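You operate a simulated robot arm through the tools that you are given. There is no shell and no other tool. Be economical: measure what you need, move in short steps, check, and stop when the job is done.

You run a simulated robot arm. Do the job below in one go: nothing can be reset, and whatever is moved stays where it is left.

TASK
Put the red bin on the rubber mat on the wash bench away on the table top. Then put one of the bungs from the shelf over the sink on the silver plate. Then take the sponge and leave it in the black tray. Then press the tare button three times. Then put one of the black dividers from the props case on the top of the grey chest. Then put the blue motor on the brass rudder on the table top. Then press the pitch gauge button to switch it on. Then take the angle bracket and put it on the silver disc. Then put the blue servo on the table top away on the top of the trestle table. Then close the left small drawer. Then take the silver angle bracket and leave it on top of the black spool. Then fetch the black block and set it on the clear pane. Then fetch the test card marked "2" from the top of the grey cupboard and stand it on the grey pane. Then pull the top bench drawer open. The order counts. Set down upright: blue motor, angle bracket, blue servo, silver angle bracket, test card.

The check looks at the end state, three seconds after you hand in, the way a careful person would. Anything else that was tipped, shoved, dropped, spilled or broken makes it a failure.

THE ROBOT
A 7-joint arm with a two-finger parallel gripper on a trunk, on a base that drives. Base frame: it is fixed to the floor where the robot stands at the start and does not move with it; the origin is under the middle of the robot, x ahead of it, y to its left, z up. Units: mm, degrees, N and s.
With the tool pointing down near the work surface it reaches from about 120 to 540 mm from the robot's upright axis, wherever it stands. Its first joint turns from -166.0 to 166.0 degrees. Places, roughly: angle bracket (7x4x6 cm) [-300, -4600, 800]; black block (7x11x5 cm) [-1100, 800, 600]; black divider (1x8x6 cm) [-300, -3800, 900]; black tray (53x29x5 cm) [-400, 1000, 200]; blue motor [-250, -4000, 750]; blue servo (6x3x4 cm) [-100, -4600, 800]; brass rudder (16x6x2 cm) [-600, -4200, 800]; bung (5x5x5 cm) [1200, 300, 1400]; clear pane (19x15x1 cm) [-3600, -2700, 800]; grey pane (19x15x1 cm) [-3400, -2700, 800]; left small drawer [-1300, -6600, 1400]; pitch gauge button [-500, -4500, 800]; red bin (11x10x5 cm) [800, -100, 900]; silver angle bracket (6x5x6 cm) [-1300, 900, 1000]; silver disc (8x8x1 cm) [-100, -4200, 800]; silver plate (12x8x2 cm) [800, -400, 300]; sponge (11x7x5 cm) [800, 800, 900]; spool (7x7x5 cm) [-1200, 900, 1000]; table top [-400, -4100, 800]; tare button [300, -2300, 800]; test card [-3250, 250, 1000]; top bench drawer [-1500, -6300, 700]; top of the grey chest [200, -5100, 700]; top of the trestle table [-3600, -3300, 800]. Payload 3.43 kg.
The tool frame sits at the grasp point between the pads (the TCP): z along the fingers, y along the line on which they close. The tips reach 30 mm beyond it. Largest opening 94 mm; finger width 28, thickness 10; the body of the gripper, 50 by 96 mm, starts 55 mm behind the TCP.
Orientation is that of the tool frame in the base frame, as [roll, pitch, yaw] about the fixed x, y, z axes, in that order (R = Rz(yaw) Ry(pitch) Rx(roll)). With the fingers straight down and closing along the base's y, the tool's x points along the base's -x, its y along +y and its z along -z.

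THE INTERFACE
- The arm moves only by the tool nudge_tool. Its argument "rows" is a list of rows, each an object (a shift or turn left out is 0, a gripper value left out holds the last) with "dp": the shift along the base's x, y, z in mm, a list of three; "turn": the turn, a rotation vector about the base's x, y, z in degrees, a list of three; "hand": the opening, from 0 (shut) to 1 (fully open). In form: [{"dp": [tx, ty, tz], "turn": [ax, ay, az], "hand": hand}, ...]. A call has 1 to 8 rows; each row shifts and turns the commanded pose from where the row before left it. Each row takes 0.2 s and may step no farther than 50 mm and 8.6 degrees from the row before; otherwise, or with a gripper value out of range, the whole call is refused. Where a pose cannot be reached the arm comes as near as it can. A force on the tool above 40 N (or 10 N above the force at the start of the call, whichever is more), or a blocked arm, ends the call early, and 0.2 s more pass. Each finger travels about 45 mm/s and halts on what it meets, pressing with about 26 N; the grip force reading is that of the motor and also rises with nothing between the fingers. The clock runs only during rows and for 0.2 s after the last one: add rows that do not move to give the fingers time. It gives the time, the measured TCP pose, the force on the tool (base axes), the opening and the grip force at its end, in the units of the frame above (readings bear some noise), with the torque about the TCP (base axes, N m) and any sound that the robot's microphone picked up, and new pictures: "pictures" is both (left out), scene, wrist or none.
- Cameras (640 x 400 px; columns grow to the right, rows downward): "scene" is now at [464.5, 252.2, 1279.7]; the picture's right is [0.93, -0.36, 0.00], its down [-0.33, -0.84, -0.44] and it looks along [0.16, 0.41, -0.90] (base axes); focal length 214 px, centre (320, 200). "wrist" rides on the gripper at [76, 14, -102] in the tool frame; the picture's right is [-0.18, 0.98, 0.00], its down [-0.75, -0.14, -0.64] and it looks along [-0.63, -0.12, 0.77] (tool axes); focal length 243 px, centre (320, 200). There is no depth. A picture from a camera that has moved, and an enlarged one, comes with that camera's place and axes in the base frame and with its lens.
- move_column(by): slides the trunk up (or, below 0, down) by that many mm; the arm and the scene camera ride with it, the base frame stays. It gives what a move gives, with no picture.
- drive_base(legs): drives the robot by 1 to 6 legs, each [ahead, left, turn to the left] in mm, mm and degrees, along the robot's own axes; the way and the turn of a leg run together, so that a leg with both is an arc; at most 1500 mm and 180 degrees a leg. The arm and the cameras ride along, it lands a little off, and it stops where it bumps. It gives what a move gives, and a new picture of the scene camera.
- pan_tilt(pan, tilt): turns the head with the scene camera to pan (to the left, within 103 degrees either way) and tilt (down, from -29 to 69), counted from straight ahead of the robot. It gives what a move gives, and a new picture of the scene camera.
- enlarge(camera, box): a new picture of the part [left, top, right, bottom] of that camera's present view, enlarged. No time passes.
- sign_off(): hands the job in; it is judged then, once.

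Go step by step. Nothing tells you exact positions but the pictures and the camera data: compare them with the known pose of the tool, close in by small moves and look again before you grip or let go. The budget is 567 turns and 360 pictures, counting those below and the enlarged ones. Unless the task says otherwise, let go and move clear before handing in.

The tools are called after "Emit:" as name(argument=value, ...) on one line, values as JSON. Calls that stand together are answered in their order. nudge_tool: Moves the arm, as the interface text tells. Its arguments: {"type":"object","properties":{"rows":{"type":"array","items":{"type":"object","properties":{"dp":{"type":"array","items":{"type":"number"}},"turn":{"type":"array","items":{"type":"number"}},"hand":{"type":"number"}}}},"pictures":{"type":"string","enum":["both","scene","wrist","none"]}},"required":["rows"]} The other tools are called the same way: move_column (by) slides the trunk up or down; drive_base (legs) drives the base; pan_tilt (pan, tilt) turns the head that bears the scene camera; enlarge (camera, box) takes an enlarged picture of a part of a camera's view; sign_off () hands the job in.

At the start:

```text
t: 0.0
eef_pos: [361.1, 405.6, 1158.0]
tcp_rot: [180.0, 0.0, -180.0]
contact_force: [-0.1, 0.1, -1.1]
torque: [0.0, 0.01, 0.0]
width: 94.1
grip_force: 0.0
trunk travel left (down, up): [-375.0, 235.0]
robot x, y, heading: [2.9, -1.4, -0.2]
head pan, tilt: [68.7, 63.9]
```

scene: 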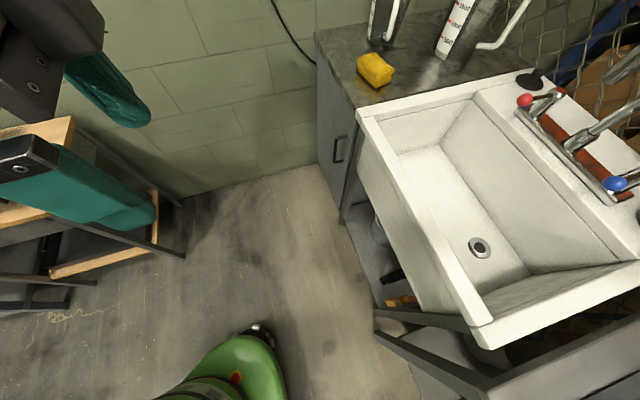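
wrist: 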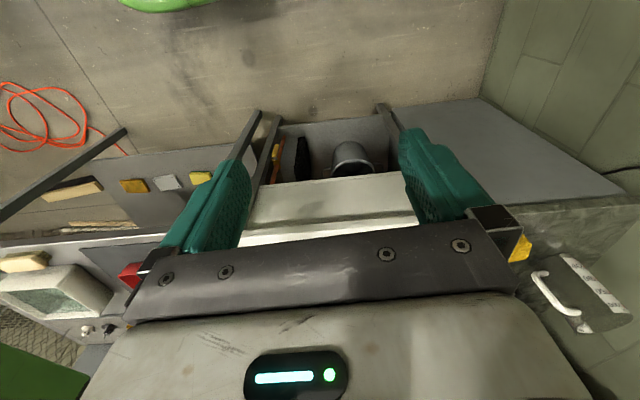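

I see the sink and the wash bench, with the sponge to the left; the red bin should be ahead and right. I look around with the head first.

Emit:
pan_tilt(pan=0, tilt=35)

Emit:
pan_tilt(pan=-60, tilt=45)

```text
t: 1.4
eef_pos: [361.9, 406.3, 1158.4]
tcp_rot: [180.0, 0.0, 179.9]
contact_force: [0.1, -0.2, -0.1]
torque: [-0.01, 0.03, 0.03]
width: 94.3
grip_force: 0.0
trunk travel left (down, up): [-375.0, 235.0]
robot x, y, heading: [-0.5, -2.9, 0.1]
head pan, tilt: [0.0, 35.0]
camera scene: at [530.0, 194.5, 1318.4], right [0.0, -1.0, 0.0], down [-0.57, 0.0, -0.82], along [0.82, 0.0, -0.57], focal length 214 px, centre (320, 200)
```

scene: 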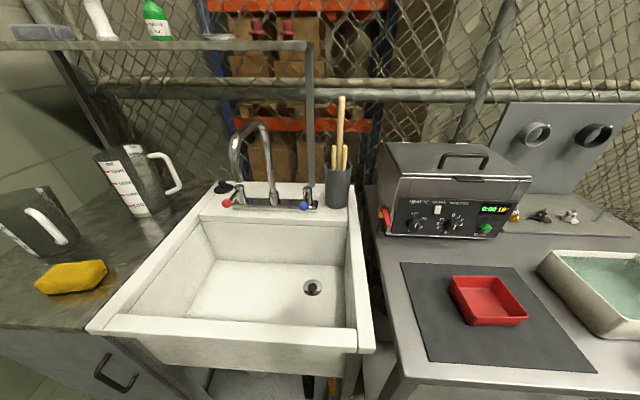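

```text
t: 2.7
eef_pos: [362.5, 407.0, 1158.5]
tcp_rot: [-180.0, -0.1, -179.9]
contact_force: [0.9, -0.1, 0.3]
torque: [0.04, 0.01, 0.0]
width: 94.3
grip_force: 0.1
trunk travel left (down, up): [-375.0, 235.0]
robot x, y, heading: [-3.3, 1.8, 0.1]
head pan, tilt: [-60.0, 45.0]
camera scene: at [482.7, 124.0, 1303.6], right [-0.87, -0.5, 0.0], down [-0.35, 0.61, -0.71], along [0.35, -0.61, -0.71], focal length 214 px, centre (320, 200)
```

scene: 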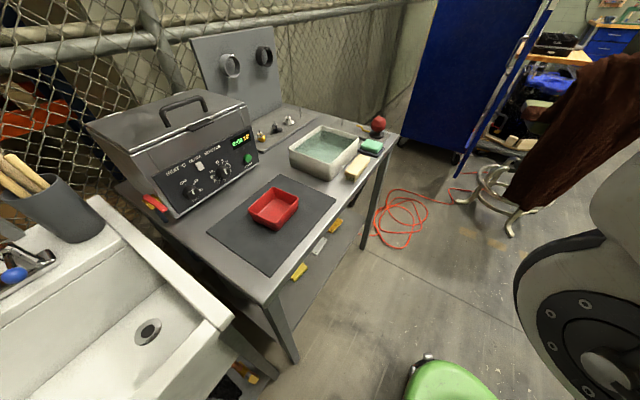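

The red bin is near (763, -131) on the mat. I drive closer so that it is in reach.

Emit:
drive_base(legs=[[240, -120, 0]])

```text
t: 4.6
eef_pos: [599.7, 287.5, 1158.0]
tcp_rot: [-180.0, -0.1, -179.9]
contact_force: [-0.6, -0.3, 0.0]
torque: [-0.01, 0.02, -0.01]
width: 94.0
grip_force: 0.0
trunk travel left (down, up): [-375.0, 235.0]
robot x, y, heading: [239.8, -121.7, 0.4]
head pan, tilt: [-60.0, 45.0]
camera scene: at [720.8, 5.4, 1303.6], right [-0.86, -0.5, 0.0], down [-0.36, 0.61, -0.71], along [0.36, -0.61, -0.71], focal length 214 px, centre (320, 200)
```

scene: 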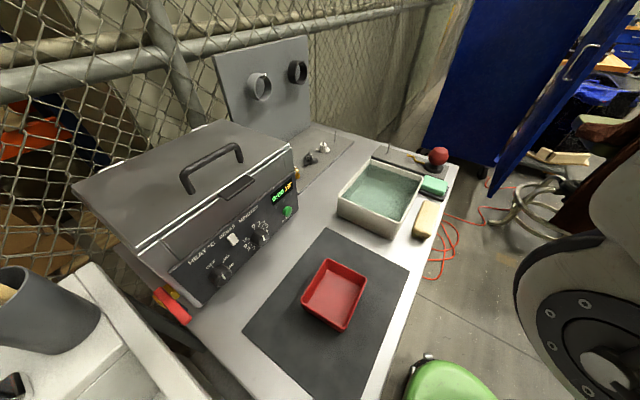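

The bin's near wall and left wall are seen well; its centre is about (780, -148) with its rim near z 890. I drive a little closer, then bring the tool over the left wall.

Emit:
drive_base(legs=[[60, 0, 0]])

Emit:
nudge_tool(rows=[{"dp": [0, -48, 0]}, {"dp": [0, -48, 0]}, {"dp": [0, -48, 0]}, {"dp": [0, -48, 0]}, {"dp": [10, -48, 0]}, {"dp": [30, -38, 0]}, {"dp": [30, -30, -20]}, {"dp": [30, -30, -25]}], pictures="none")

Emit:
nudge_tool(rows=[{"dp": [20, -20, -40]}, {"dp": [0, -20, -40]}, {"dp": [0, 0, -40]}, {"dp": [0, 0, 0]}], pictures="both")

```text
t: 5.6
eef_pos: [658.9, 287.2, 1158.1]
tcp_rot: [180.0, 0.0, -179.8]
contact_force: [-0.7, 0.2, -0.2]
torque: [-0.01, -0.01, -0.03]
width: 94.1
grip_force: 0.0
trunk travel left (down, up): [-375.0, 235.0]
robot x, y, heading: [294.8, -117.5, 0.1]
head pan, tilt: [-60.0, 45.0]
camera scene: at [780.8, 5.8, 1303.6], right [-0.86, -0.5, 0.0], down [-0.36, 0.61, -0.71], along [0.36, -0.61, -0.71], focal length 214 px, centre (320, 200)
```

scene: 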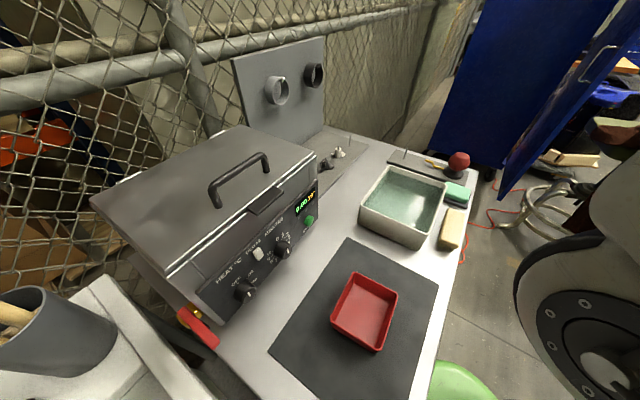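

```text
t: 6.4
eef_pos: [658.3, 151.6, 1159.3]
tcp_rot: [179.4, 0.2, -178.2]
contact_force: [-6.7, 43.4, 1.3]
torque: [-3.02, -0.37, -0.04]
width: 69.2
grip_force: 0.1
trunk travel left (down, up): [-375.0, 235.0]
robot x, y, heading: [296.9, -119.2, 0.1]
head pan, tilt: [-60.0, 45.0]
stopped in row 4: the force on the tool passed its limit at 136 N (the readings are from after the stop); the commanded pose is now the measured one
```

```text
t: 6.7
eef_pos: [659.7, 151.4, 1158.0]
tcp_rot: [179.2, 0.4, -177.4]
contact_force: [3.6, 39.3, -13.8]
torque: [-1.93, 0.37, 0.39]
width: 71.7
grip_force: 0.1
trunk travel left (down, up): [-375.0, 235.0]
robot x, y, heading: [297.9, -119.5, 0.2]
head pan, tilt: [-60.0, 45.0]
stopped in row 1: the force on the tool passed its limit at 119 N (the readings are from after the stop); the commanded pose is now the measured one
camera scene: at [781.0, 5.7, 1303.6], right [-0.86, -0.5, 0.0], down [-0.36, 0.61, -0.71], along [0.36, -0.61, -0.71], focal length 214 px, centre (320, 200)
camera wrist: at [582.7, 162.4, 1259.2], right [0.14, 0.99, 0.02], down [0.76, -0.12, 0.64], along [0.64, -0.08, -0.76], focal length 243 px, centre (320, 200)
```

scene: 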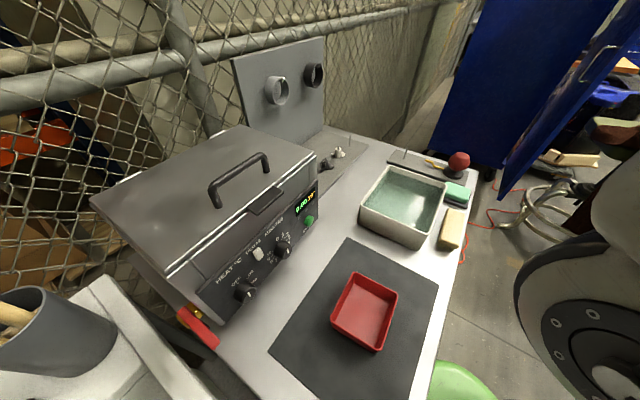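
wrist: 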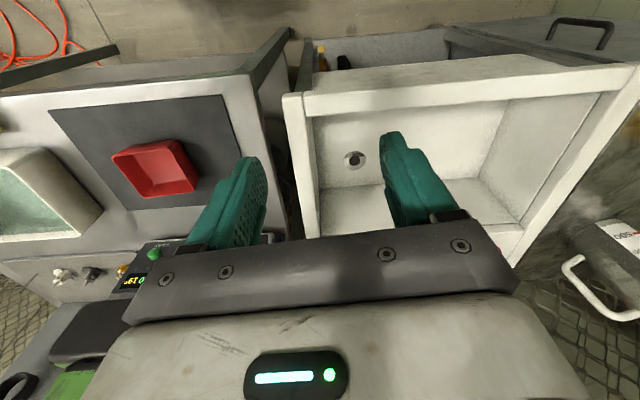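

The tool met something of the robot's own, by the torque about 70 mm above the TCP, probably the head's housing. I back off and look at the arm with the head.

Emit:
nudge_tool(rows=[{"dp": [-10, 40, 0]}, {"dp": [-10, 40, 0]}, {"dp": [0, 0, 0]}], pictures="none")

Emit:
pan_tilt(pan=-103, tilt=20)

Emit:
pan_tilt(pan=103, tilt=20)

```text
t: 7.5
eef_pos: [642.0, 229.2, 1158.0]
tcp_rot: [179.3, 0.3, -178.0]
contact_force: [0.0, 0.4, 0.3]
torque: [0.01, 0.0, 0.01]
width: 94.0
grip_force: 0.1
trunk travel left (down, up): [-375.0, 235.0]
robot x, y, heading: [297.5, -115.7, 0.2]
head pan, tilt: [-60.0, 45.0]
```

```text
t: 8.6
eef_pos: [641.6, 228.7, 1158.3]
tcp_rot: [179.2, 0.3, -177.8]
contact_force: [-0.3, -0.3, -0.9]
torque: [-0.01, 0.01, 0.04]
width: 93.9
grip_force: 0.0
trunk travel left (down, up): [-375.0, 235.0]
robot x, y, heading: [297.6, -117.9, 0.2]
head pan, tilt: [-103.0, 20.0]
camera scene: at [719.6, -14.8, 1342.2], right [-0.98, 0.22, 0.0], down [0.08, 0.33, -0.94], along [-0.21, -0.92, -0.34], focal length 214 px, centre (320, 200)
```

scene: 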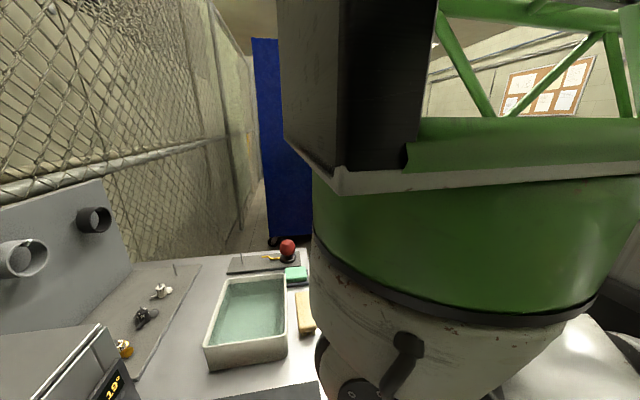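

```text
t: 11.6
eef_pos: [641.3, 229.1, 1158.8]
tcp_rot: [179.1, 0.4, -177.9]
contact_force: [-0.2, 0.2, -0.2]
torque: [-0.02, -0.04, 0.0]
width: 93.9
grip_force: 0.0
trunk travel left (down, up): [-375.0, 235.0]
robot x, y, heading: [298.5, -120.4, 0.1]
head pan, tilt: [103.0, 20.0]
camera scene: at [719.0, 166.7, 1342.2], right [0.97, 0.23, 0.0], down [0.08, -0.33, -0.94], along [-0.21, 0.92, -0.34], focal length 214 px, centre (320, 200)
```

scene: 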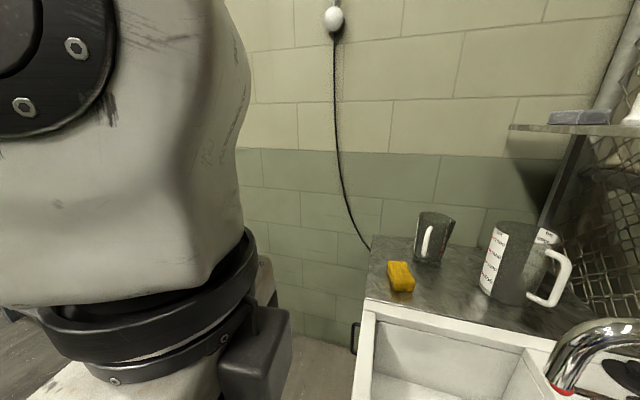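

The pictures show large robot parts close to the camera. I look down and up once more to learn how the robot is built before moving the arm.

Emit:
pan_tilt(pan=-103, tilt=60)

Emit:
pan_tilt(pan=103, tilt=60)

```text
t: 14.6
eef_pos: [640.9, 230.0, 1158.1]
tcp_rot: [179.2, 0.3, -177.9]
contact_force: [-0.3, 0.4, 0.9]
torque: [-0.02, -0.03, 0.02]
width: 93.9
grip_force: 0.1
trunk travel left (down, up): [-375.0, 235.0]
robot x, y, heading: [298.3, -120.6, 0.1]
head pan, tilt: [-103.0, 60.0]
camera scene: at [725.4, 11.0, 1284.1], right [-0.98, 0.22, 0.0], down [0.19, 0.84, -0.5], along [-0.11, -0.49, -0.87], focal length 214 px, centre (320, 200)
```

scene: 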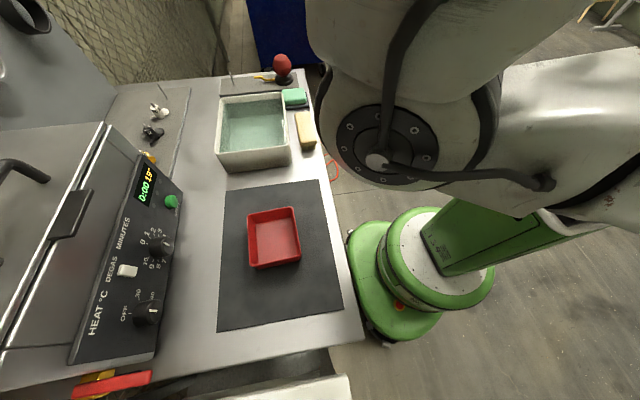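

```text
t: 17.6
eef_pos: [640.9, 228.9, 1157.6]
tcp_rot: [179.2, 0.3, -177.9]
contact_force: [-0.2, 0.1, 0.7]
torque: [0.03, 0.03, 0.01]
width: 93.8
grip_force: 0.0
trunk travel left (down, up): [-375.0, 235.0]
robot x, y, heading: [297.8, -115.8, 0.2]
head pan, tilt: [103.0, 60.0]
camera scene: at [725.0, 140.9, 1284.1], right [0.97, 0.23, 0.0], down [0.2, -0.84, -0.5], along [-0.11, 0.49, -0.87], focal length 214 px, centre (320, 200)
```

scene: 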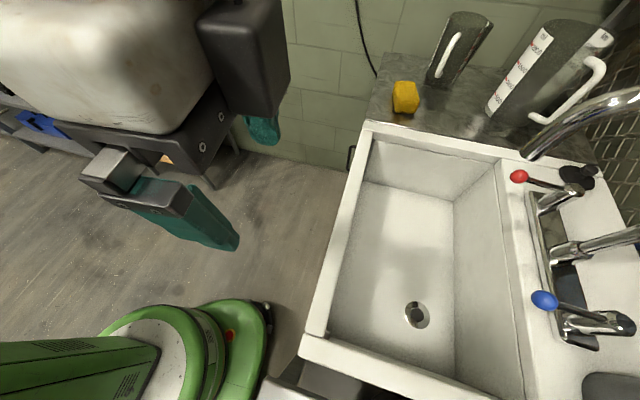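

Now it is clear: the arm stands on the green trunk and the head hangs ahead-left of it. I bring the tool round inside the head, then out over the bin.

Emit:
nudge_tool(rows=[{"dp": [-45, -10, -10]}, {"dp": [-40, -20, -15]}, {"dp": [-25, -38, -15]}, {"dp": [0, -46, -15]}, {"dp": [0, -46, -15]}, {"dp": [0, -46, -15]}, {"dp": [0, -46, -15]}, {"dp": [0, -46, -15]}], pictures="none")

Emit:
pan_tilt(pan=-10, tilt=65)

```text
t: 19.4
eef_pos: [573.8, 55.6, 1098.0]
tcp_rot: [179.3, 0.4, -178.6]
contact_force: [-0.2, 0.3, 0.3]
torque: [-0.01, 0.01, 0.0]
width: 94.1
grip_force: 0.2
out of reach, approached as far as the arm can: row 3, 4, 5, 6, 7, 8
trunk travel left (down, up): [-375.0, 235.0]
robot x, y, heading: [297.1, -118.6, 0.3]
head pan, tilt: [103.0, 60.0]
```

```text
t: 21.3
eef_pos: [574.2, 55.4, 1098.7]
tcp_rot: [179.3, 0.2, -178.5]
contact_force: [-0.2, 0.2, -0.2]
torque: [-0.02, 0.02, -0.02]
width: 94.0
grip_force: 0.0
trunk travel left (down, up): [-375.0, 235.0]
robot x, y, heading: [301.4, -120.7, 0.4]
head pan, tilt: [-10.0, 65.0]
camera scene: at [799.9, 65.7, 1278.6], right [-0.17, -0.99, 0.0], down [-0.89, 0.15, -0.42], along [0.42, -0.07, -0.91], focal length 214 px, centre (320, 200)
```

scene: 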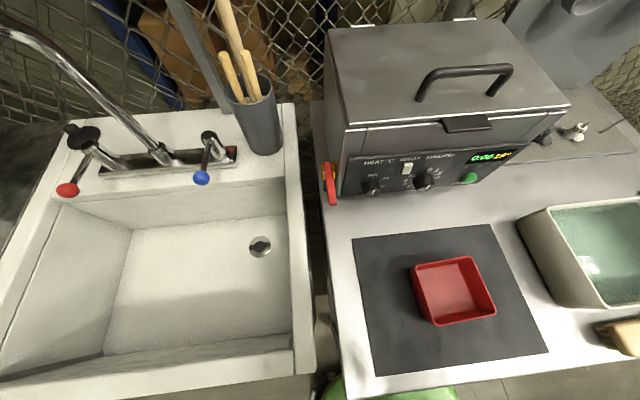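

The arm could not come quite that far inside at this height. I lower and see where it goes.

Emit:
nudge_tool(rows=[{"dp": [0, -20, -40]}, {"dp": [0, -20, -20]}, {"dp": [0, -20, 0]}, {"dp": [0, 0, 0]}], pictures="none")

```text
t: 22.3
eef_pos: [575.9, 67.3, 1080.3]
tcp_rot: [179.0, -0.5, -179.0]
contact_force: [0.7, -0.5, -0.2]
torque: [0.02, 0.0, 0.02]
width: 93.7
grip_force: 0.1
out of reach, approached as far as the arm can: row 1, 2, 3
trunk travel left (down, up): [-375.0, 235.0]
robot x, y, heading: [299.2, -119.6, 0.2]
head pan, tilt: [-10.0, 65.0]
```

Emit:
nudge_tool(rows=[{"dp": [15, -15, 0], "turn": [0, 0, -8]}, {"dp": [10, -25, 0], "turn": [0, 0, -8]}, {"dp": [10, -25, 0], "turn": [0, 0, -8]}, {"dp": [0, 0, 0]}], pictures="none")

```text
t: 23.3
eef_pos: [594.6, 55.2, 1108.1]
tcp_rot: [179.3, 0.5, 158.0]
contact_force: [0.1, -1.0, 0.1]
torque: [-0.02, 0.0, -0.03]
width: 93.5
grip_force: 0.0
out of reach, approached as far as the arm can: row 1, 2, 3
trunk travel left (down, up): [-375.0, 235.0]
robot x, y, heading: [296.8, -115.2, -0.0]
head pan, tilt: [-10.0, 65.0]
```

Emit:
move_column(by=150)

Emit:
nudge_tool(rows=[{"dp": [0, 0, -45]}, {"dp": [0, 0, -45]}, {"dp": [0, 0, -45]}, {"dp": [0, 0, -45]}, {"dp": [0, 0, 0]}], pictures="wrist")

```text
t: 25.0
eef_pos: [594.9, 56.3, 1259.1]
tcp_rot: [179.3, 0.4, 158.1]
contact_force: [0.6, -0.1, -0.4]
torque: [-0.04, 0.0, -0.04]
width: 94.0
grip_force: 0.1
trunk travel left (down, up): [-525.0, 85.0]
robot x, y, heading: [295.7, -116.6, 0.2]
head pan, tilt: [-10.0, 65.0]
```

```text
t: 26.2
eef_pos: [598.6, 76.9, 1212.0]
tcp_rot: [179.4, 0.3, 158.2]
contact_force: [-0.4, 0.6, -0.7]
torque: [0.01, -0.03, -0.01]
width: 93.9
grip_force: 0.1
out of reach, approached as far as the arm can: row 1, 2, 3, 4
trunk travel left (down, up): [-525.0, 85.0]
robot x, y, heading: [296.7, -118.8, 0.6]
head pan, tilt: [-10.0, 65.0]
camera wrist: at [531.7, 118.6, 1313.2], right [0.54, 0.84, 0.01], down [0.64, -0.42, 0.65], along [0.55, -0.34, -0.76], focal length 243 px, centre (320, 200)
```

wrist: 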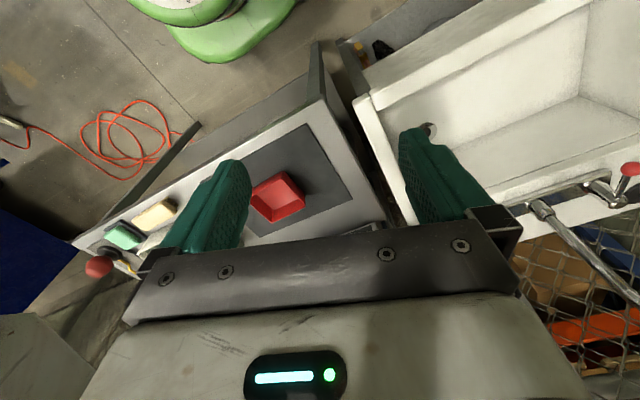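

Lowering is blocked too in this posture, so I back out to the starting side and lower there before sweeping in under the head.

Emit:
nudge_tool(rows=[{"dp": [-15, 45, 0], "turn": [0, 0, 7]}, {"dp": [0, 45, 0], "turn": [0, 0, 7]}, {"dp": [20, 45, 0], "turn": [0, 0, 7]}, {"dp": [30, 40, 0]}, {"dp": [20, 30, 0]}, {"dp": [0, 0, 0]}], pictures="none")

Emit:
nudge_tool(rows=[{"dp": [0, 0, -45]}, {"dp": [0, 0, -45]}, {"dp": [0, 0, -45]}, {"dp": [0, 0, -45]}, {"dp": [0, 0, 0]}], pictures="none")

```text
t: 27.6
eef_pos: [651.7, 283.8, 1212.3]
tcp_rot: [179.4, 0.3, 179.1]
contact_force: [0.2, -0.5, 0.0]
torque: [-0.01, -0.02, 0.0]
width: 93.8
grip_force: 0.0
trunk travel left (down, up): [-525.0, 85.0]
robot x, y, heading: [300.1, -122.2, 0.4]
head pan, tilt: [-10.0, 65.0]
```

```text
t: 28.8
eef_pos: [653.6, 282.8, 1032.6]
tcp_rot: [179.3, 0.3, 179.1]
contact_force: [0.1, -0.4, -0.2]
torque: [-0.01, 0.02, -0.02]
width: 94.0
grip_force: 0.2
trunk travel left (down, up): [-525.0, 85.0]
robot x, y, heading: [299.8, -120.9, 0.2]
head pan, tilt: [-10.0, 65.0]
```

Lowering works here. Now I sweep toward the bin at this lower height.

Emit:
nudge_tool(rows=[{"dp": [-10, -45, 0]}, {"dp": [-10, -45, 0]}, {"dp": [0, -45, 0]}, {"dp": [0, -45, 0]}, {"dp": [0, -45, 0]}, {"dp": [0, 0, 0]}], pictures="none")

```text
t: 30.2
eef_pos: [634.6, 79.7, 1032.8]
tcp_rot: [179.3, 0.4, 179.2]
contact_force: [-0.2, 0.2, -0.6]
torque: [-0.01, 0.02, 0.02]
width: 94.1
grip_force: 0.1
out of reach, approached as far as the arm can: row 5
trunk travel left (down, up): [-525.0, 85.0]
robot x, y, heading: [299.8, -117.8, 0.3]
head pan, tilt: [-10.0, 65.0]
```

Emit:
pan_tilt(pan=-103, tilt=15)

Emit:
pan_tilt(pan=-103, tilt=-29)

Emit:
pan_tilt(pan=103, tilt=40)

```text
t: 31.9
eef_pos: [633.5, 80.1, 1032.7]
tcp_rot: [179.4, 0.4, 179.2]
contact_force: [-1.2, -0.5, 0.3]
torque: [-0.05, -0.01, -0.03]
width: 94.2
grip_force: 0.0
trunk travel left (down, up): [-525.0, 85.0]
robot x, y, heading: [301.4, -122.4, -0.0]
head pan, tilt: [-103.0, 15.0]
camera scene: at [719.5, -15.1, 1500.4], right [-0.98, 0.22, 0.0], down [0.06, 0.25, -0.97], along [-0.21, -0.94, -0.26], focal length 214 px, centre (320, 200)
```

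scene: 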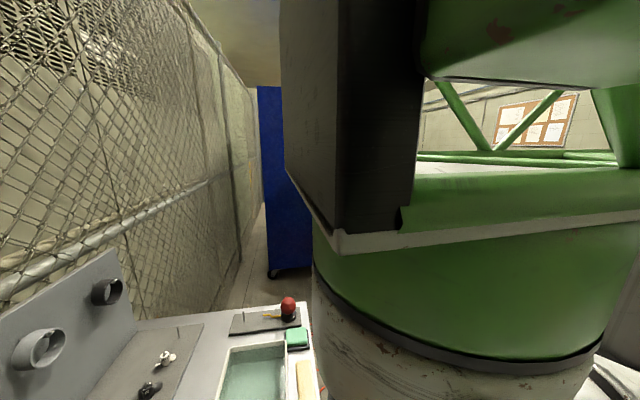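

```text
t: 33.0
eef_pos: [633.5, 79.9, 1032.1]
tcp_rot: [179.4, 0.4, 179.1]
contact_force: [-0.5, -0.1, 0.8]
torque: [0.0, 0.02, -0.01]
width: 94.1
grip_force: 0.0
trunk travel left (down, up): [-525.0, 85.0]
robot x, y, heading: [304.1, -120.6, 0.2]
head pan, tilt: [-103.0, -28.6]
camera scene: at [725.3, 10.6, 1564.6], right [-0.98, 0.22, 0.0], down [-0.11, -0.47, -0.88], along [-0.19, -0.86, 0.48], focal length 214 px, centre (320, 200)
```

scene: 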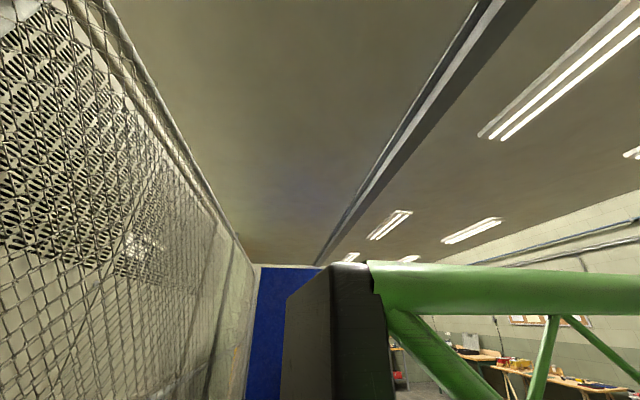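

```text
t: 36.0
eef_pos: [634.0, 80.7, 1032.7]
tcp_rot: [179.4, 0.5, 179.2]
contact_force: [0.1, 0.0, -0.3]
torque: [0.01, -0.04, 0.0]
width: 94.1
grip_force: 0.1
trunk travel left (down, up): [-525.0, 85.0]
robot x, y, heading: [300.4, -118.0, 0.2]
head pan, tilt: [103.0, 40.0]
camera scene: at [720.8, 158.8, 1460.9], right [0.97, 0.23, 0.0], down [0.15, -0.63, -0.77], along [-0.17, 0.75, -0.64], focal length 214 px, centre (320, 200)
```

scene: 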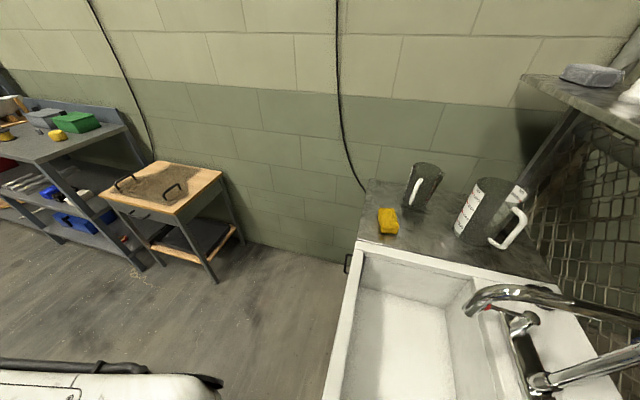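

The arm hangs from a boom about 320 mm ahead of the robot's middle, so I stand too close and the tool was too near its axis. I back off 240 mm and then sweep the tool under the head toward the bin.

Emit:
drive_base(legs=[[-240, 0, 0]])

Emit:
nudge_tool(rows=[{"dp": [40, 20, 0]}, {"dp": [45, 0, 0]}, {"dp": [45, -10, 0]}, {"dp": [40, -20, 0]}, {"dp": [40, -25, 0]}, {"dp": [40, -25, 0]}, {"dp": [35, -30, 0]}, {"dp": [0, 0, 0]}], pictures="none")

```text
t: 37.8
eef_pos: [393.4, 81.3, 1032.8]
tcp_rot: [179.3, 0.4, 179.4]
contact_force: [1.1, 0.1, -0.6]
torque: [-0.03, 0.0, 0.02]
width: 94.1
grip_force: 0.1
trunk travel left (down, up): [-525.0, 85.0]
robot x, y, heading: [65.3, -122.2, 0.2]
head pan, tilt: [103.0, 40.0]
camera scene: at [480.8, 159.0, 1460.8], right [0.97, 0.23, 0.0], down [0.15, -0.63, -0.77], along [-0.18, 0.75, -0.64], focal length 214 px, centre (320, 200)
```

scene: 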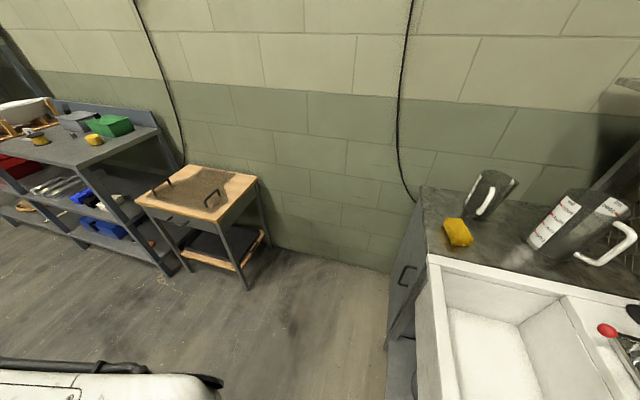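

```text
t: 39.6
eef_pos: [678.1, -10.4, 1034.0]
tcp_rot: [179.5, 0.3, 179.3]
contact_force: [0.7, 0.7, -0.4]
torque: [-0.03, 0.0, -0.01]
width: 94.0
grip_force: 0.1
trunk travel left (down, up): [-525.0, 85.0]
robot x, y, heading: [59.1, -119.0, 0.6]
head pan, tilt: [103.0, 40.0]
```

That works. Now I bring the tool above the bin's left wall and look with both cameras.

Emit:
pan_tilt(pan=-40, tilt=60)

Emit:
nudge_tool(rows=[{"dp": [35, -25, -20]}, {"dp": [35, -30, -30]}, {"dp": [30, -32, -20]}, {"dp": [0, 0, 0]}], pictures="both")

```text
t: 41.9
eef_pos: [678.7, -9.7, 1033.6]
tcp_rot: [179.5, 0.4, 179.4]
contact_force: [0.4, 0.2, -0.2]
torque: [0.02, -0.03, 0.01]
width: 94.0
grip_force: 0.0
trunk travel left (down, up): [-525.0, 85.0]
robot x, y, heading: [61.1, -121.5, 0.5]
head pan, tilt: [-40.0, 60.0]
camera scene: at [551.9, 33.8, 1434.1], right [-0.64, -0.77, 0.0], down [-0.67, 0.55, -0.5], along [0.39, -0.32, -0.87], focal length 214 px, centre (320, 200)
```

scene: 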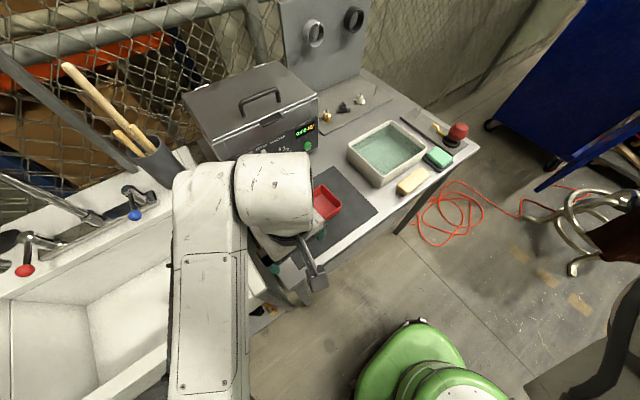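

```text
refused: row 2 steps farther than a row can; nothing moved
```

Emit:
nudge_tool(rows=[{"dp": [30, -25, -15]}, {"dp": [30, -25, -20]}, {"dp": [30, -25, -20]}, {"dp": [10, -12, -15]}, {"dp": [0, 0, 0]}], pictures="both")

```text
t: 43.1
eef_pos: [778.1, -97.6, 964.2]
tcp_rot: [179.4, 0.3, 179.3]
contact_force: [0.0, 0.9, 0.1]
torque: [0.03, 0.01, -0.01]
width: 94.0
grip_force: 0.1
trunk travel left (down, up): [-525.0, 85.0]
robot x, y, heading: [56.5, -121.8, 0.6]
head pan, tilt: [-40.0, 60.0]
camera scene: at [552.0, 33.6, 1434.0], right [-0.64, -0.77, 0.0], down [-0.67, 0.55, -0.5], along [0.38, -0.32, -0.87], focal length 214 px, centre (320, 200)
camera wrist: at [702.3, -83.5, 1064.8], right [0.19, 0.98, 0.01], down [0.75, -0.16, 0.65], along [0.63, -0.12, -0.76], focal length 243 px, centre (320, 200)
```

scene: 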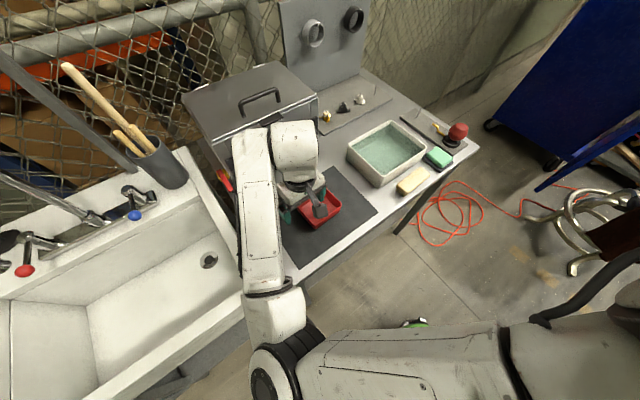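
wrist: 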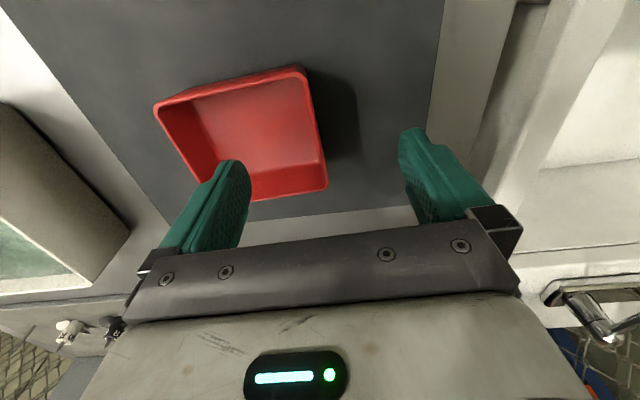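

The wrist view puts the bin's rim at x 735–835, y −207…−101, z about 887. I lower over the left wall and close on it.

Emit:
nudge_tool(rows=[{"dp": [5, -4, -40], "hand": 0.6}, {"dp": [0, 0, -30], "hand": 0.5}, {"dp": [0, 0, -10]}, {"dp": [0, 0, 0]}], pictures="wrist")

```text
t: 43.7
eef_pos: [782.2, -103.9, 897.5]
tcp_rot: [-180.0, 0.6, 179.1]
contact_force: [-4.1, -6.3, 13.8]
torque: [-0.58, 0.3, -0.07]
width: 50.8
grip_force: 2.9
trunk travel left (down, up): [-525.0, 85.0]
robot x, y, heading: [58.8, -122.1, 0.2]
head pan, tilt: [-40.0, 60.0]
stopped in row 3: the force on the tool passed its limit at 58 N (the readings are from after the stop); the commanded pose is now the measured one
camera wrist: at [705.3, -87.1, 999.1], right [0.2, 0.98, 0.0], down [0.74, -0.15, 0.65], along [0.64, -0.13, -0.76], focal length 243 px, centre (320, 200)
```

wrist: 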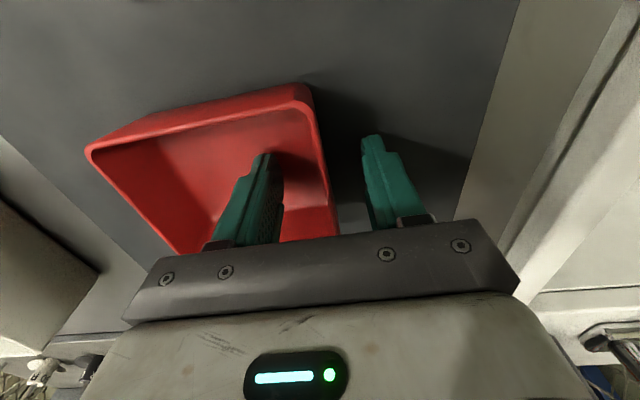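

The inner finger reached the bin's floor, so I lift slightly and close on the wall.

Emit:
nudge_tool(rows=[{"dp": [0, 0, 6]}, {"dp": [0, 0, 0], "hand": 0}, {"dp": [0, 0, 0]}, {"dp": [0, 0, 0]}, {"dp": [0, 0, 0]}], pictures="wrist")

```text
t: 44.9
eef_pos: [782.8, -100.9, 902.3]
tcp_rot: [179.9, 0.6, 179.3]
contact_force: [0.9, 0.2, 2.8]
torque: [-0.23, 0.06, 0.1]
width: 6.8
grip_force: 26.1
trunk travel left (down, up): [-525.0, 85.0]
robot x, y, heading: [56.4, -117.9, 0.3]
head pan, tilt: [-40.0, 60.0]
camera wrist: at [705.7, -85.4, 1004.2], right [0.2, 0.98, 0.0], down [0.74, -0.15, 0.65], along [0.64, -0.12, -0.76], focal length 243 px, centre (320, 200)
```

wrist: 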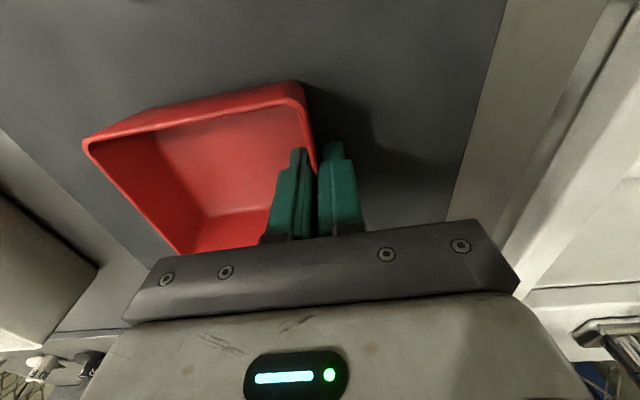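

Gripped (wall 7 mm). I lift, draw the tool in, back off and turn right toward the far table to see the way.

Emit:
nudge_tool(rows=[{"dp": [0, 0, 45]}, {"dp": [0, 0, 45]}, {"dp": [-40, 0, 20]}, {"dp": [-45, 0, 0]}, {"dp": [-45, 0, 0]}, {"dp": [-40, 0, 0]}, {"dp": [0, 0, 0]}], pictures="wrist")

Emit:
drive_base(legs=[[-350, 0, 0], [0, 0, -90]])

Emit:
pan_tilt(pan=0, tilt=15)

```text
t: 46.5
eef_pos: [613.2, -101.3, 1011.4]
tcp_rot: [179.9, 0.6, 179.3]
contact_force: [0.4, 0.8, -0.5]
torque: [0.03, -0.04, -0.02]
width: 6.4
grip_force: 26.3
trunk travel left (down, up): [-525.0, 85.0]
robot x, y, heading: [57.7, -120.1, 0.4]
head pan, tilt: [-40.0, 60.0]
camera wrist: at [536.5, -86.0, 1113.4], right [0.2, 0.98, 0.0], down [0.75, -0.15, 0.65], along [0.64, -0.12, -0.76], focal length 243 px, centre (320, 200)
```

wrist: 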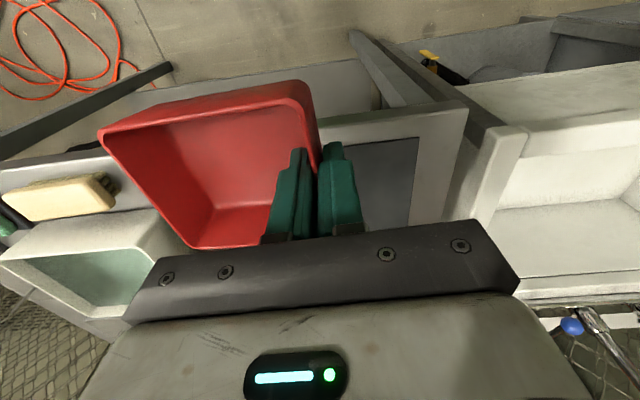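

```text
t: 52.6
eef_pos: [-280.1, -675.7, 1011.1]
tcp_rot: [179.9, 0.6, 88.7]
contact_force: [-0.5, 0.0, -1.0]
torque: [-0.01, -0.04, 0.0]
width: 6.5
grip_force: 25.9
trunk travel left (down, up): [-525.0, 85.0]
robot x, y, heading: [-289.0, -123.4, -90.2]
head pan, tilt: [-40.0, 60.0]
camera scene: at [-143.6, -617.2, 1434.1], right [-0.76, 0.65, 0.0], down [0.56, 0.66, -0.5], along [-0.32, -0.38, -0.87], focal length 214 px, centre (320, 200)
```

scene: 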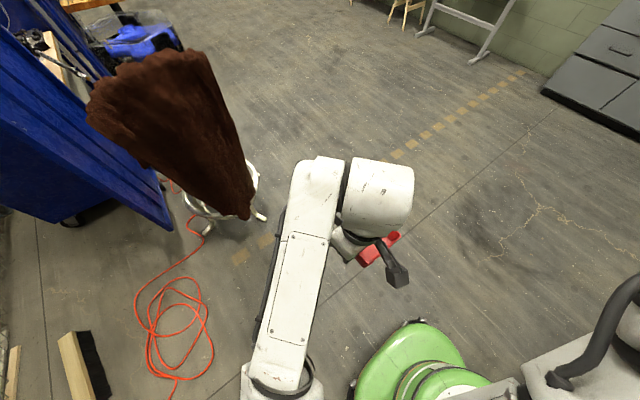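

```text
t: 53.7
eef_pos: [-281.1, -677.0, 1010.8]
tcp_rot: [179.9, 0.5, 88.6]
contact_force: [0.0, -0.4, -0.6]
torque: [0.03, -0.04, -0.01]
width: 6.5
grip_force: 25.8
trunk travel left (down, up): [-525.0, 85.0]
robot x, y, heading: [-294.1, -121.2, -90.3]
head pan, tilt: [0.0, 15.0]
camera scene: at [-101.1, -659.8, 1500.3], right [-1.0, 0.01, 0.0], down [0.0, 0.26, -0.97], along [-0.01, -0.97, -0.26], focal length 214 px, centre (320, 200)
```

scene: 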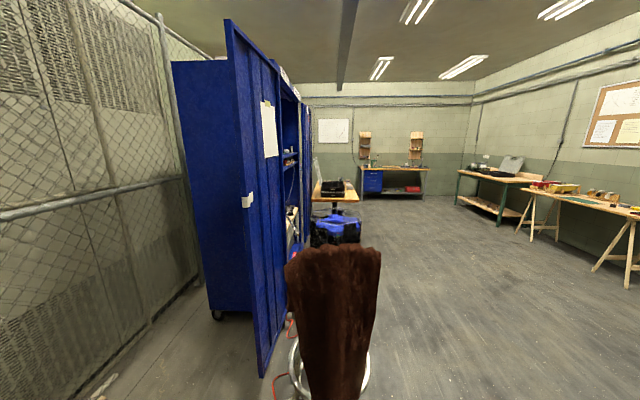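

The way runs past the brown coat stand at about (−95, −1685); the table with the black case is at about (−330, −3900). I pass it on the west side.

Emit:
drive_base(legs=[[0, -500, 0], [1500, 0, 0], [700, 0, 0]])

Emit:
pan_tilt(pan=20, tilt=25)

```text
t: 67.1
eef_pos: [-826.4, -2866.2, 1011.0]
tcp_rot: [179.9, 0.6, 87.6]
contact_force: [0.7, 0.1, -0.2]
torque: [-0.01, -0.05, 0.01]
width: 6.7
grip_force: 27.1
trunk travel left (down, up): [-525.0, 85.0]
robot x, y, heading: [-828.1, -2309.0, -91.4]
head pan, tilt: [0.0, 15.0]
camera scene: at [-647.0, -2852.9, 1500.4], right [-1.0, 0.03, 0.0], down [0.01, 0.26, -0.97], along [-0.02, -0.97, -0.26], focal length 214 px, centre (320, 200)
```

scene: 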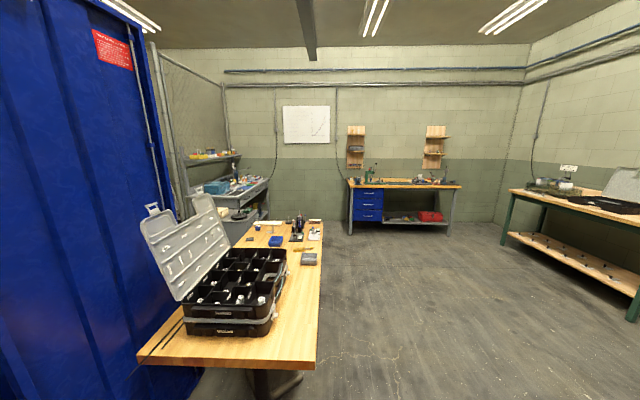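

```text
t: 68.0
eef_pos: [-827.7, -2865.7, 1011.9]
tcp_rot: [179.9, 0.6, 87.5]
contact_force: [0.7, -1.0, -0.7]
torque: [0.0, -0.03, -0.04]
width: 6.6
grip_force: 25.6
trunk travel left (down, up): [-525.0, 85.0]
robot x, y, heading: [-830.7, -2315.0, -91.5]
head pan, tilt: [20.0, 25.0]
camera scene: at [-615.4, -2847.0, 1484.1], right [-0.95, -0.32, 0.0], down [-0.13, 0.4, -0.91], along [0.29, -0.86, -0.42], focal length 214 px, centre (320, 200)
```

scene: 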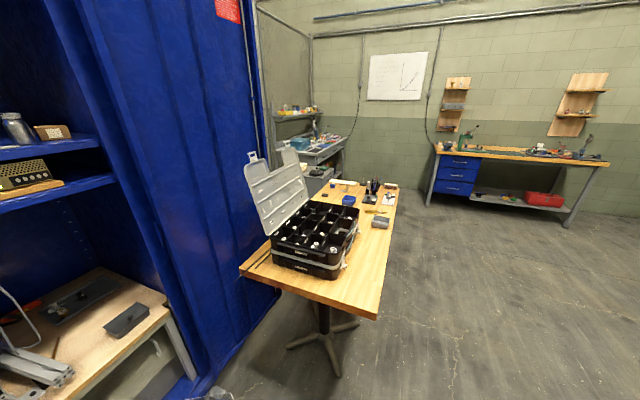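

The table runs from about x −650 to −54 and y −3395 to −4710. I go to its west side and turn to face it.

Emit:
drive_base(legs=[[0, -600, 1.4], [1500, 0, 0], [200, 0, 0], [0, 0, 90]])

Emit:
pan_tilt(pan=-25, tilt=45)

```text
t: 83.6
eef_pos: [-863.4, -3997.0, 1011.5]
tcp_rot: [179.9, 0.6, -179.7]
contact_force: [-0.7, -0.3, -1.6]
torque: [0.05, 0.01, 0.05]
width: 6.7
grip_force: 25.9
trunk travel left (down, up): [-525.0, 85.0]
robot x, y, heading: [-1416.7, -4030.3, 1.6]
head pan, tilt: [20.0, 25.0]
camera scene: at [-893.6, -3787.9, 1484.1], right [0.37, -0.93, 0.0], down [-0.39, -0.15, -0.91], along [0.84, 0.33, -0.42], focal length 214 px, centre (320, 200)
```

scene: 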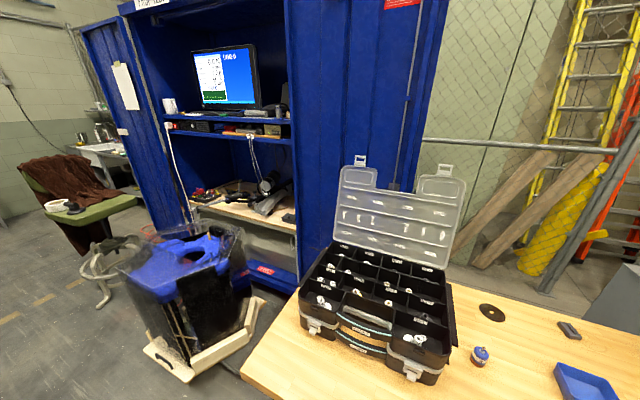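

```text
t: 84.7
eef_pos: [-863.8, -3997.2, 1011.5]
tcp_rot: [179.9, 0.6, -179.6]
contact_force: [-0.6, -0.2, -0.2]
torque: [0.05, 0.01, 0.01]
width: 7.0
grip_force: 25.8
trunk travel left (down, up): [-525.0, 85.0]
robot x, y, heading: [-1418.6, -4029.2, 1.6]
head pan, tilt: [-25.0, 45.0]
camera scene: at [-904.8, -3854.0, 1453.6], right [-0.4, -0.92, 0.0], down [-0.65, 0.28, -0.71], along [0.65, -0.28, -0.71], focal length 214 px, centre (320, 200)
```

scene: 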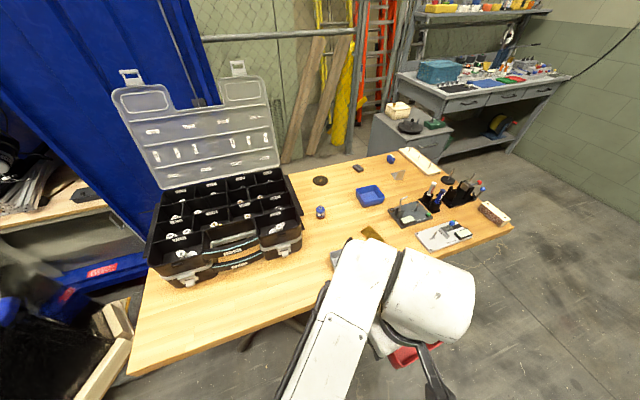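

Emit:
enlarge(camera="scene", box=[280, 130, 540, 292])

```text
2.46 times, centred on (410, 211) of scene
camera zoom: at [-904.8, -3854.0, 1453.6], right [-0.4, -0.92, 0.0], down [-0.65, 0.28, -0.71], along [0.65, -0.28, -0.71], focal length 528 px, centre (98, 173)
```

zoom: 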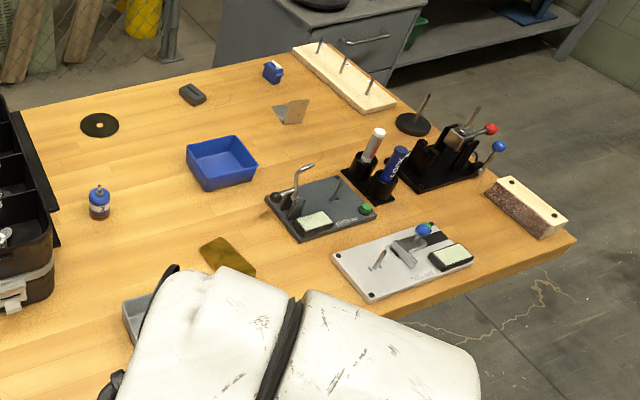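

There is a free strip in front of the props case near the table's north-west corner, about (−565, −3560), out of the way of later work. I shift left to face it.

Emit:
drive_base(legs=[[0, 470, -1.6]])

Emit:
pan_tilt(pan=-15, tilt=60)

```text
t: 87.5
eef_pos: [-867.0, -3535.7, 1011.5]
tcp_rot: [-180.0, 0.6, 178.7]
contact_force: [-0.5, 0.3, -1.3]
torque: [0.03, -0.01, -0.03]
width: 6.9
grip_force: 25.8
trunk travel left (down, up): [-525.0, 85.0]
robot x, y, heading: [-1418.8, -3550.3, -0.2]
head pan, tilt: [-25.0, 45.0]
camera scene: at [-905.3, -3392.2, 1453.5], right [-0.43, -0.9, 0.0], down [-0.64, 0.3, -0.71], along [0.64, -0.3, -0.71], focal length 214 px, centre (320, 200)
```

scene: 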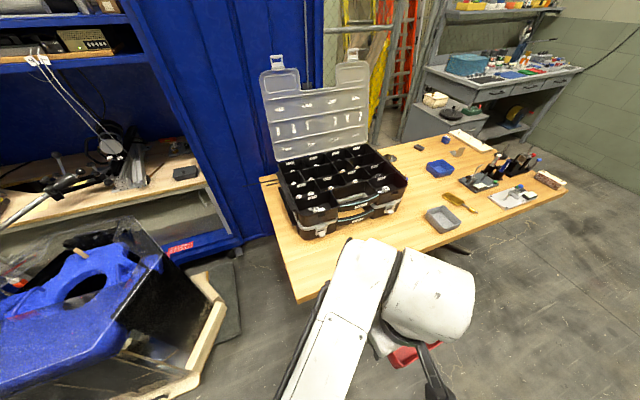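

```text
t: 88.3
eef_pos: [-867.0, -3535.3, 1010.7]
tcp_rot: [179.9, 0.6, 178.9]
contact_force: [-0.1, -0.1, -1.2]
torque: [0.05, -0.02, -0.01]
width: 6.8
grip_force: 25.8
trunk travel left (down, up): [-525.0, 85.0]
robot x, y, heading: [-1420.9, -3553.1, -0.2]
head pan, tilt: [-15.0, 60.0]
camera scene: at [-914.5, -3375.0, 1434.1], right [-0.26, -0.96, 0.0], down [-0.84, 0.23, -0.5], along [0.48, -0.13, -0.87], focal length 214 px, centre (320, 200)
```

scene: 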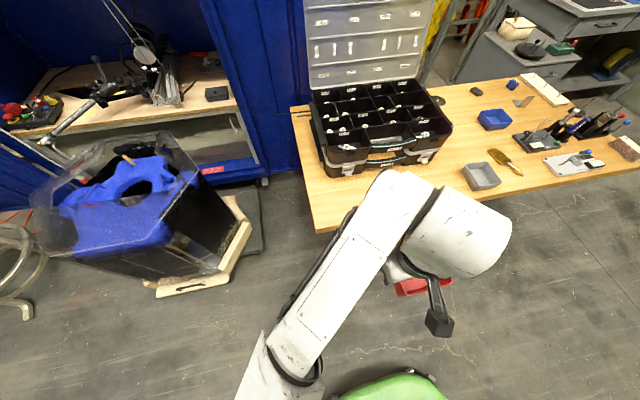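

Emit:
nudge_tool(rows=[{"dp": [48, 0, 0]}, {"dp": [48, 2, 0]}, {"dp": [48, 2, 0]}, {"dp": [48, 2, 0]}, {"dp": [48, 2, 0]}, {"dp": [45, 0, -15]}, {"dp": [0, 0, -45]}, {"dp": [0, 0, 0]}], pictures="both")

```text
t: 90.1
eef_pos: [-580.0, -3529.7, 952.0]
tcp_rot: [180.0, 0.5, 178.8]
contact_force: [-0.1, 0.4, -0.2]
torque: [0.02, -0.05, 0.02]
width: 6.7
grip_force: 26.2
trunk travel left (down, up): [-525.0, 85.0]
robot x, y, heading: [-1423.1, -3550.7, -0.3]
head pan, tilt: [-15.0, 60.0]
camera scene: at [-914.4, -3375.0, 1434.0], right [-0.26, -0.97, 0.0], down [-0.84, 0.23, -0.5], along [0.48, -0.13, -0.87], focal length 214 px, centre (320, 200)
camera wrist: at [-657.0, -3513.3, 1053.6], right [0.21, 0.98, 0.0], down [0.74, -0.16, 0.65], along [0.64, -0.13, -0.76], focal length 243 px, centre (320, 200)
```

scene: 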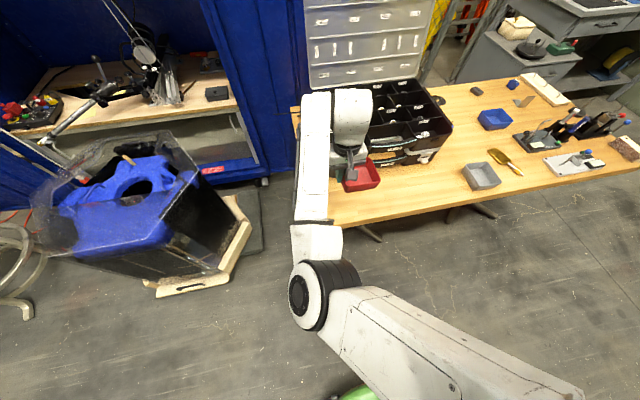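
wrist: 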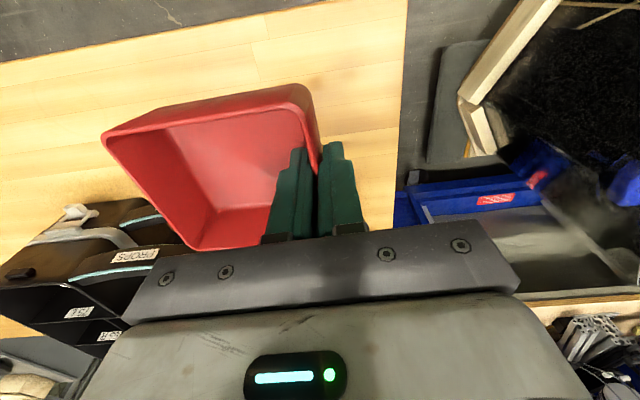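

Emit:
nudge_tool(rows=[{"dp": [-5, 20, -40]}, {"dp": [0, 0, -40]}, {"dp": [0, 0, -20]}, {"dp": [0, 0, 0]}], pictures="wrist")

```text
t: 91.1
eef_pos: [-587.3, -3509.1, 851.5]
tcp_rot: [179.9, 0.5, 178.9]
contact_force: [0.4, -0.3, -0.5]
torque: [0.0, 0.0, -0.02]
width: 6.9
grip_force: 25.5
trunk travel left (down, up): [-525.0, 85.0]
robot x, y, heading: [-1419.2, -3554.0, 0.1]
head pan, tilt: [-15.0, 60.0]
camera wrist: at [-663.9, -3492.6, 953.1], right [0.21, 0.98, 0.0], down [0.74, -0.16, 0.65], along [0.64, -0.13, -0.76], focal length 243 px, centre (320, 200)
```

wrist: 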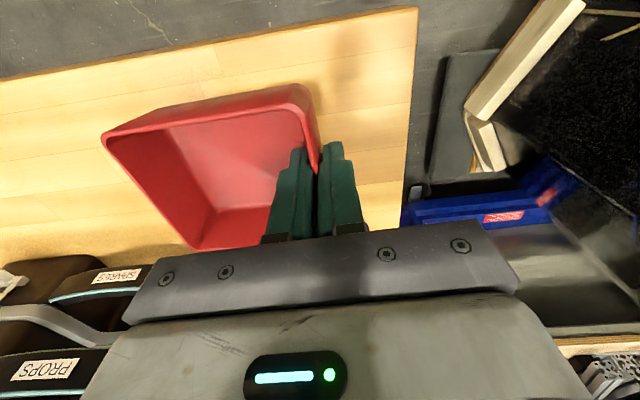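

Emit:
nudge_tool(rows=[{"dp": [0, 0, -5]}, {"dp": [0, 0, -5]}, {"dp": [0, 0, -4]}, {"dp": [0, 0, -3]}], pictures="none")

```text
t: 92.1
eef_pos: [-587.0, -3507.9, 835.0]
tcp_rot: [179.9, 0.6, 178.8]
contact_force: [0.0, 0.4, -0.1]
torque: [0.08, 0.01, 0.0]
width: 6.7
grip_force: 25.0
trunk travel left (down, up): [-525.0, 85.0]
robot x, y, heading: [-1420.6, -3553.9, -0.1]
head pan, tilt: [-15.0, 60.0]
```

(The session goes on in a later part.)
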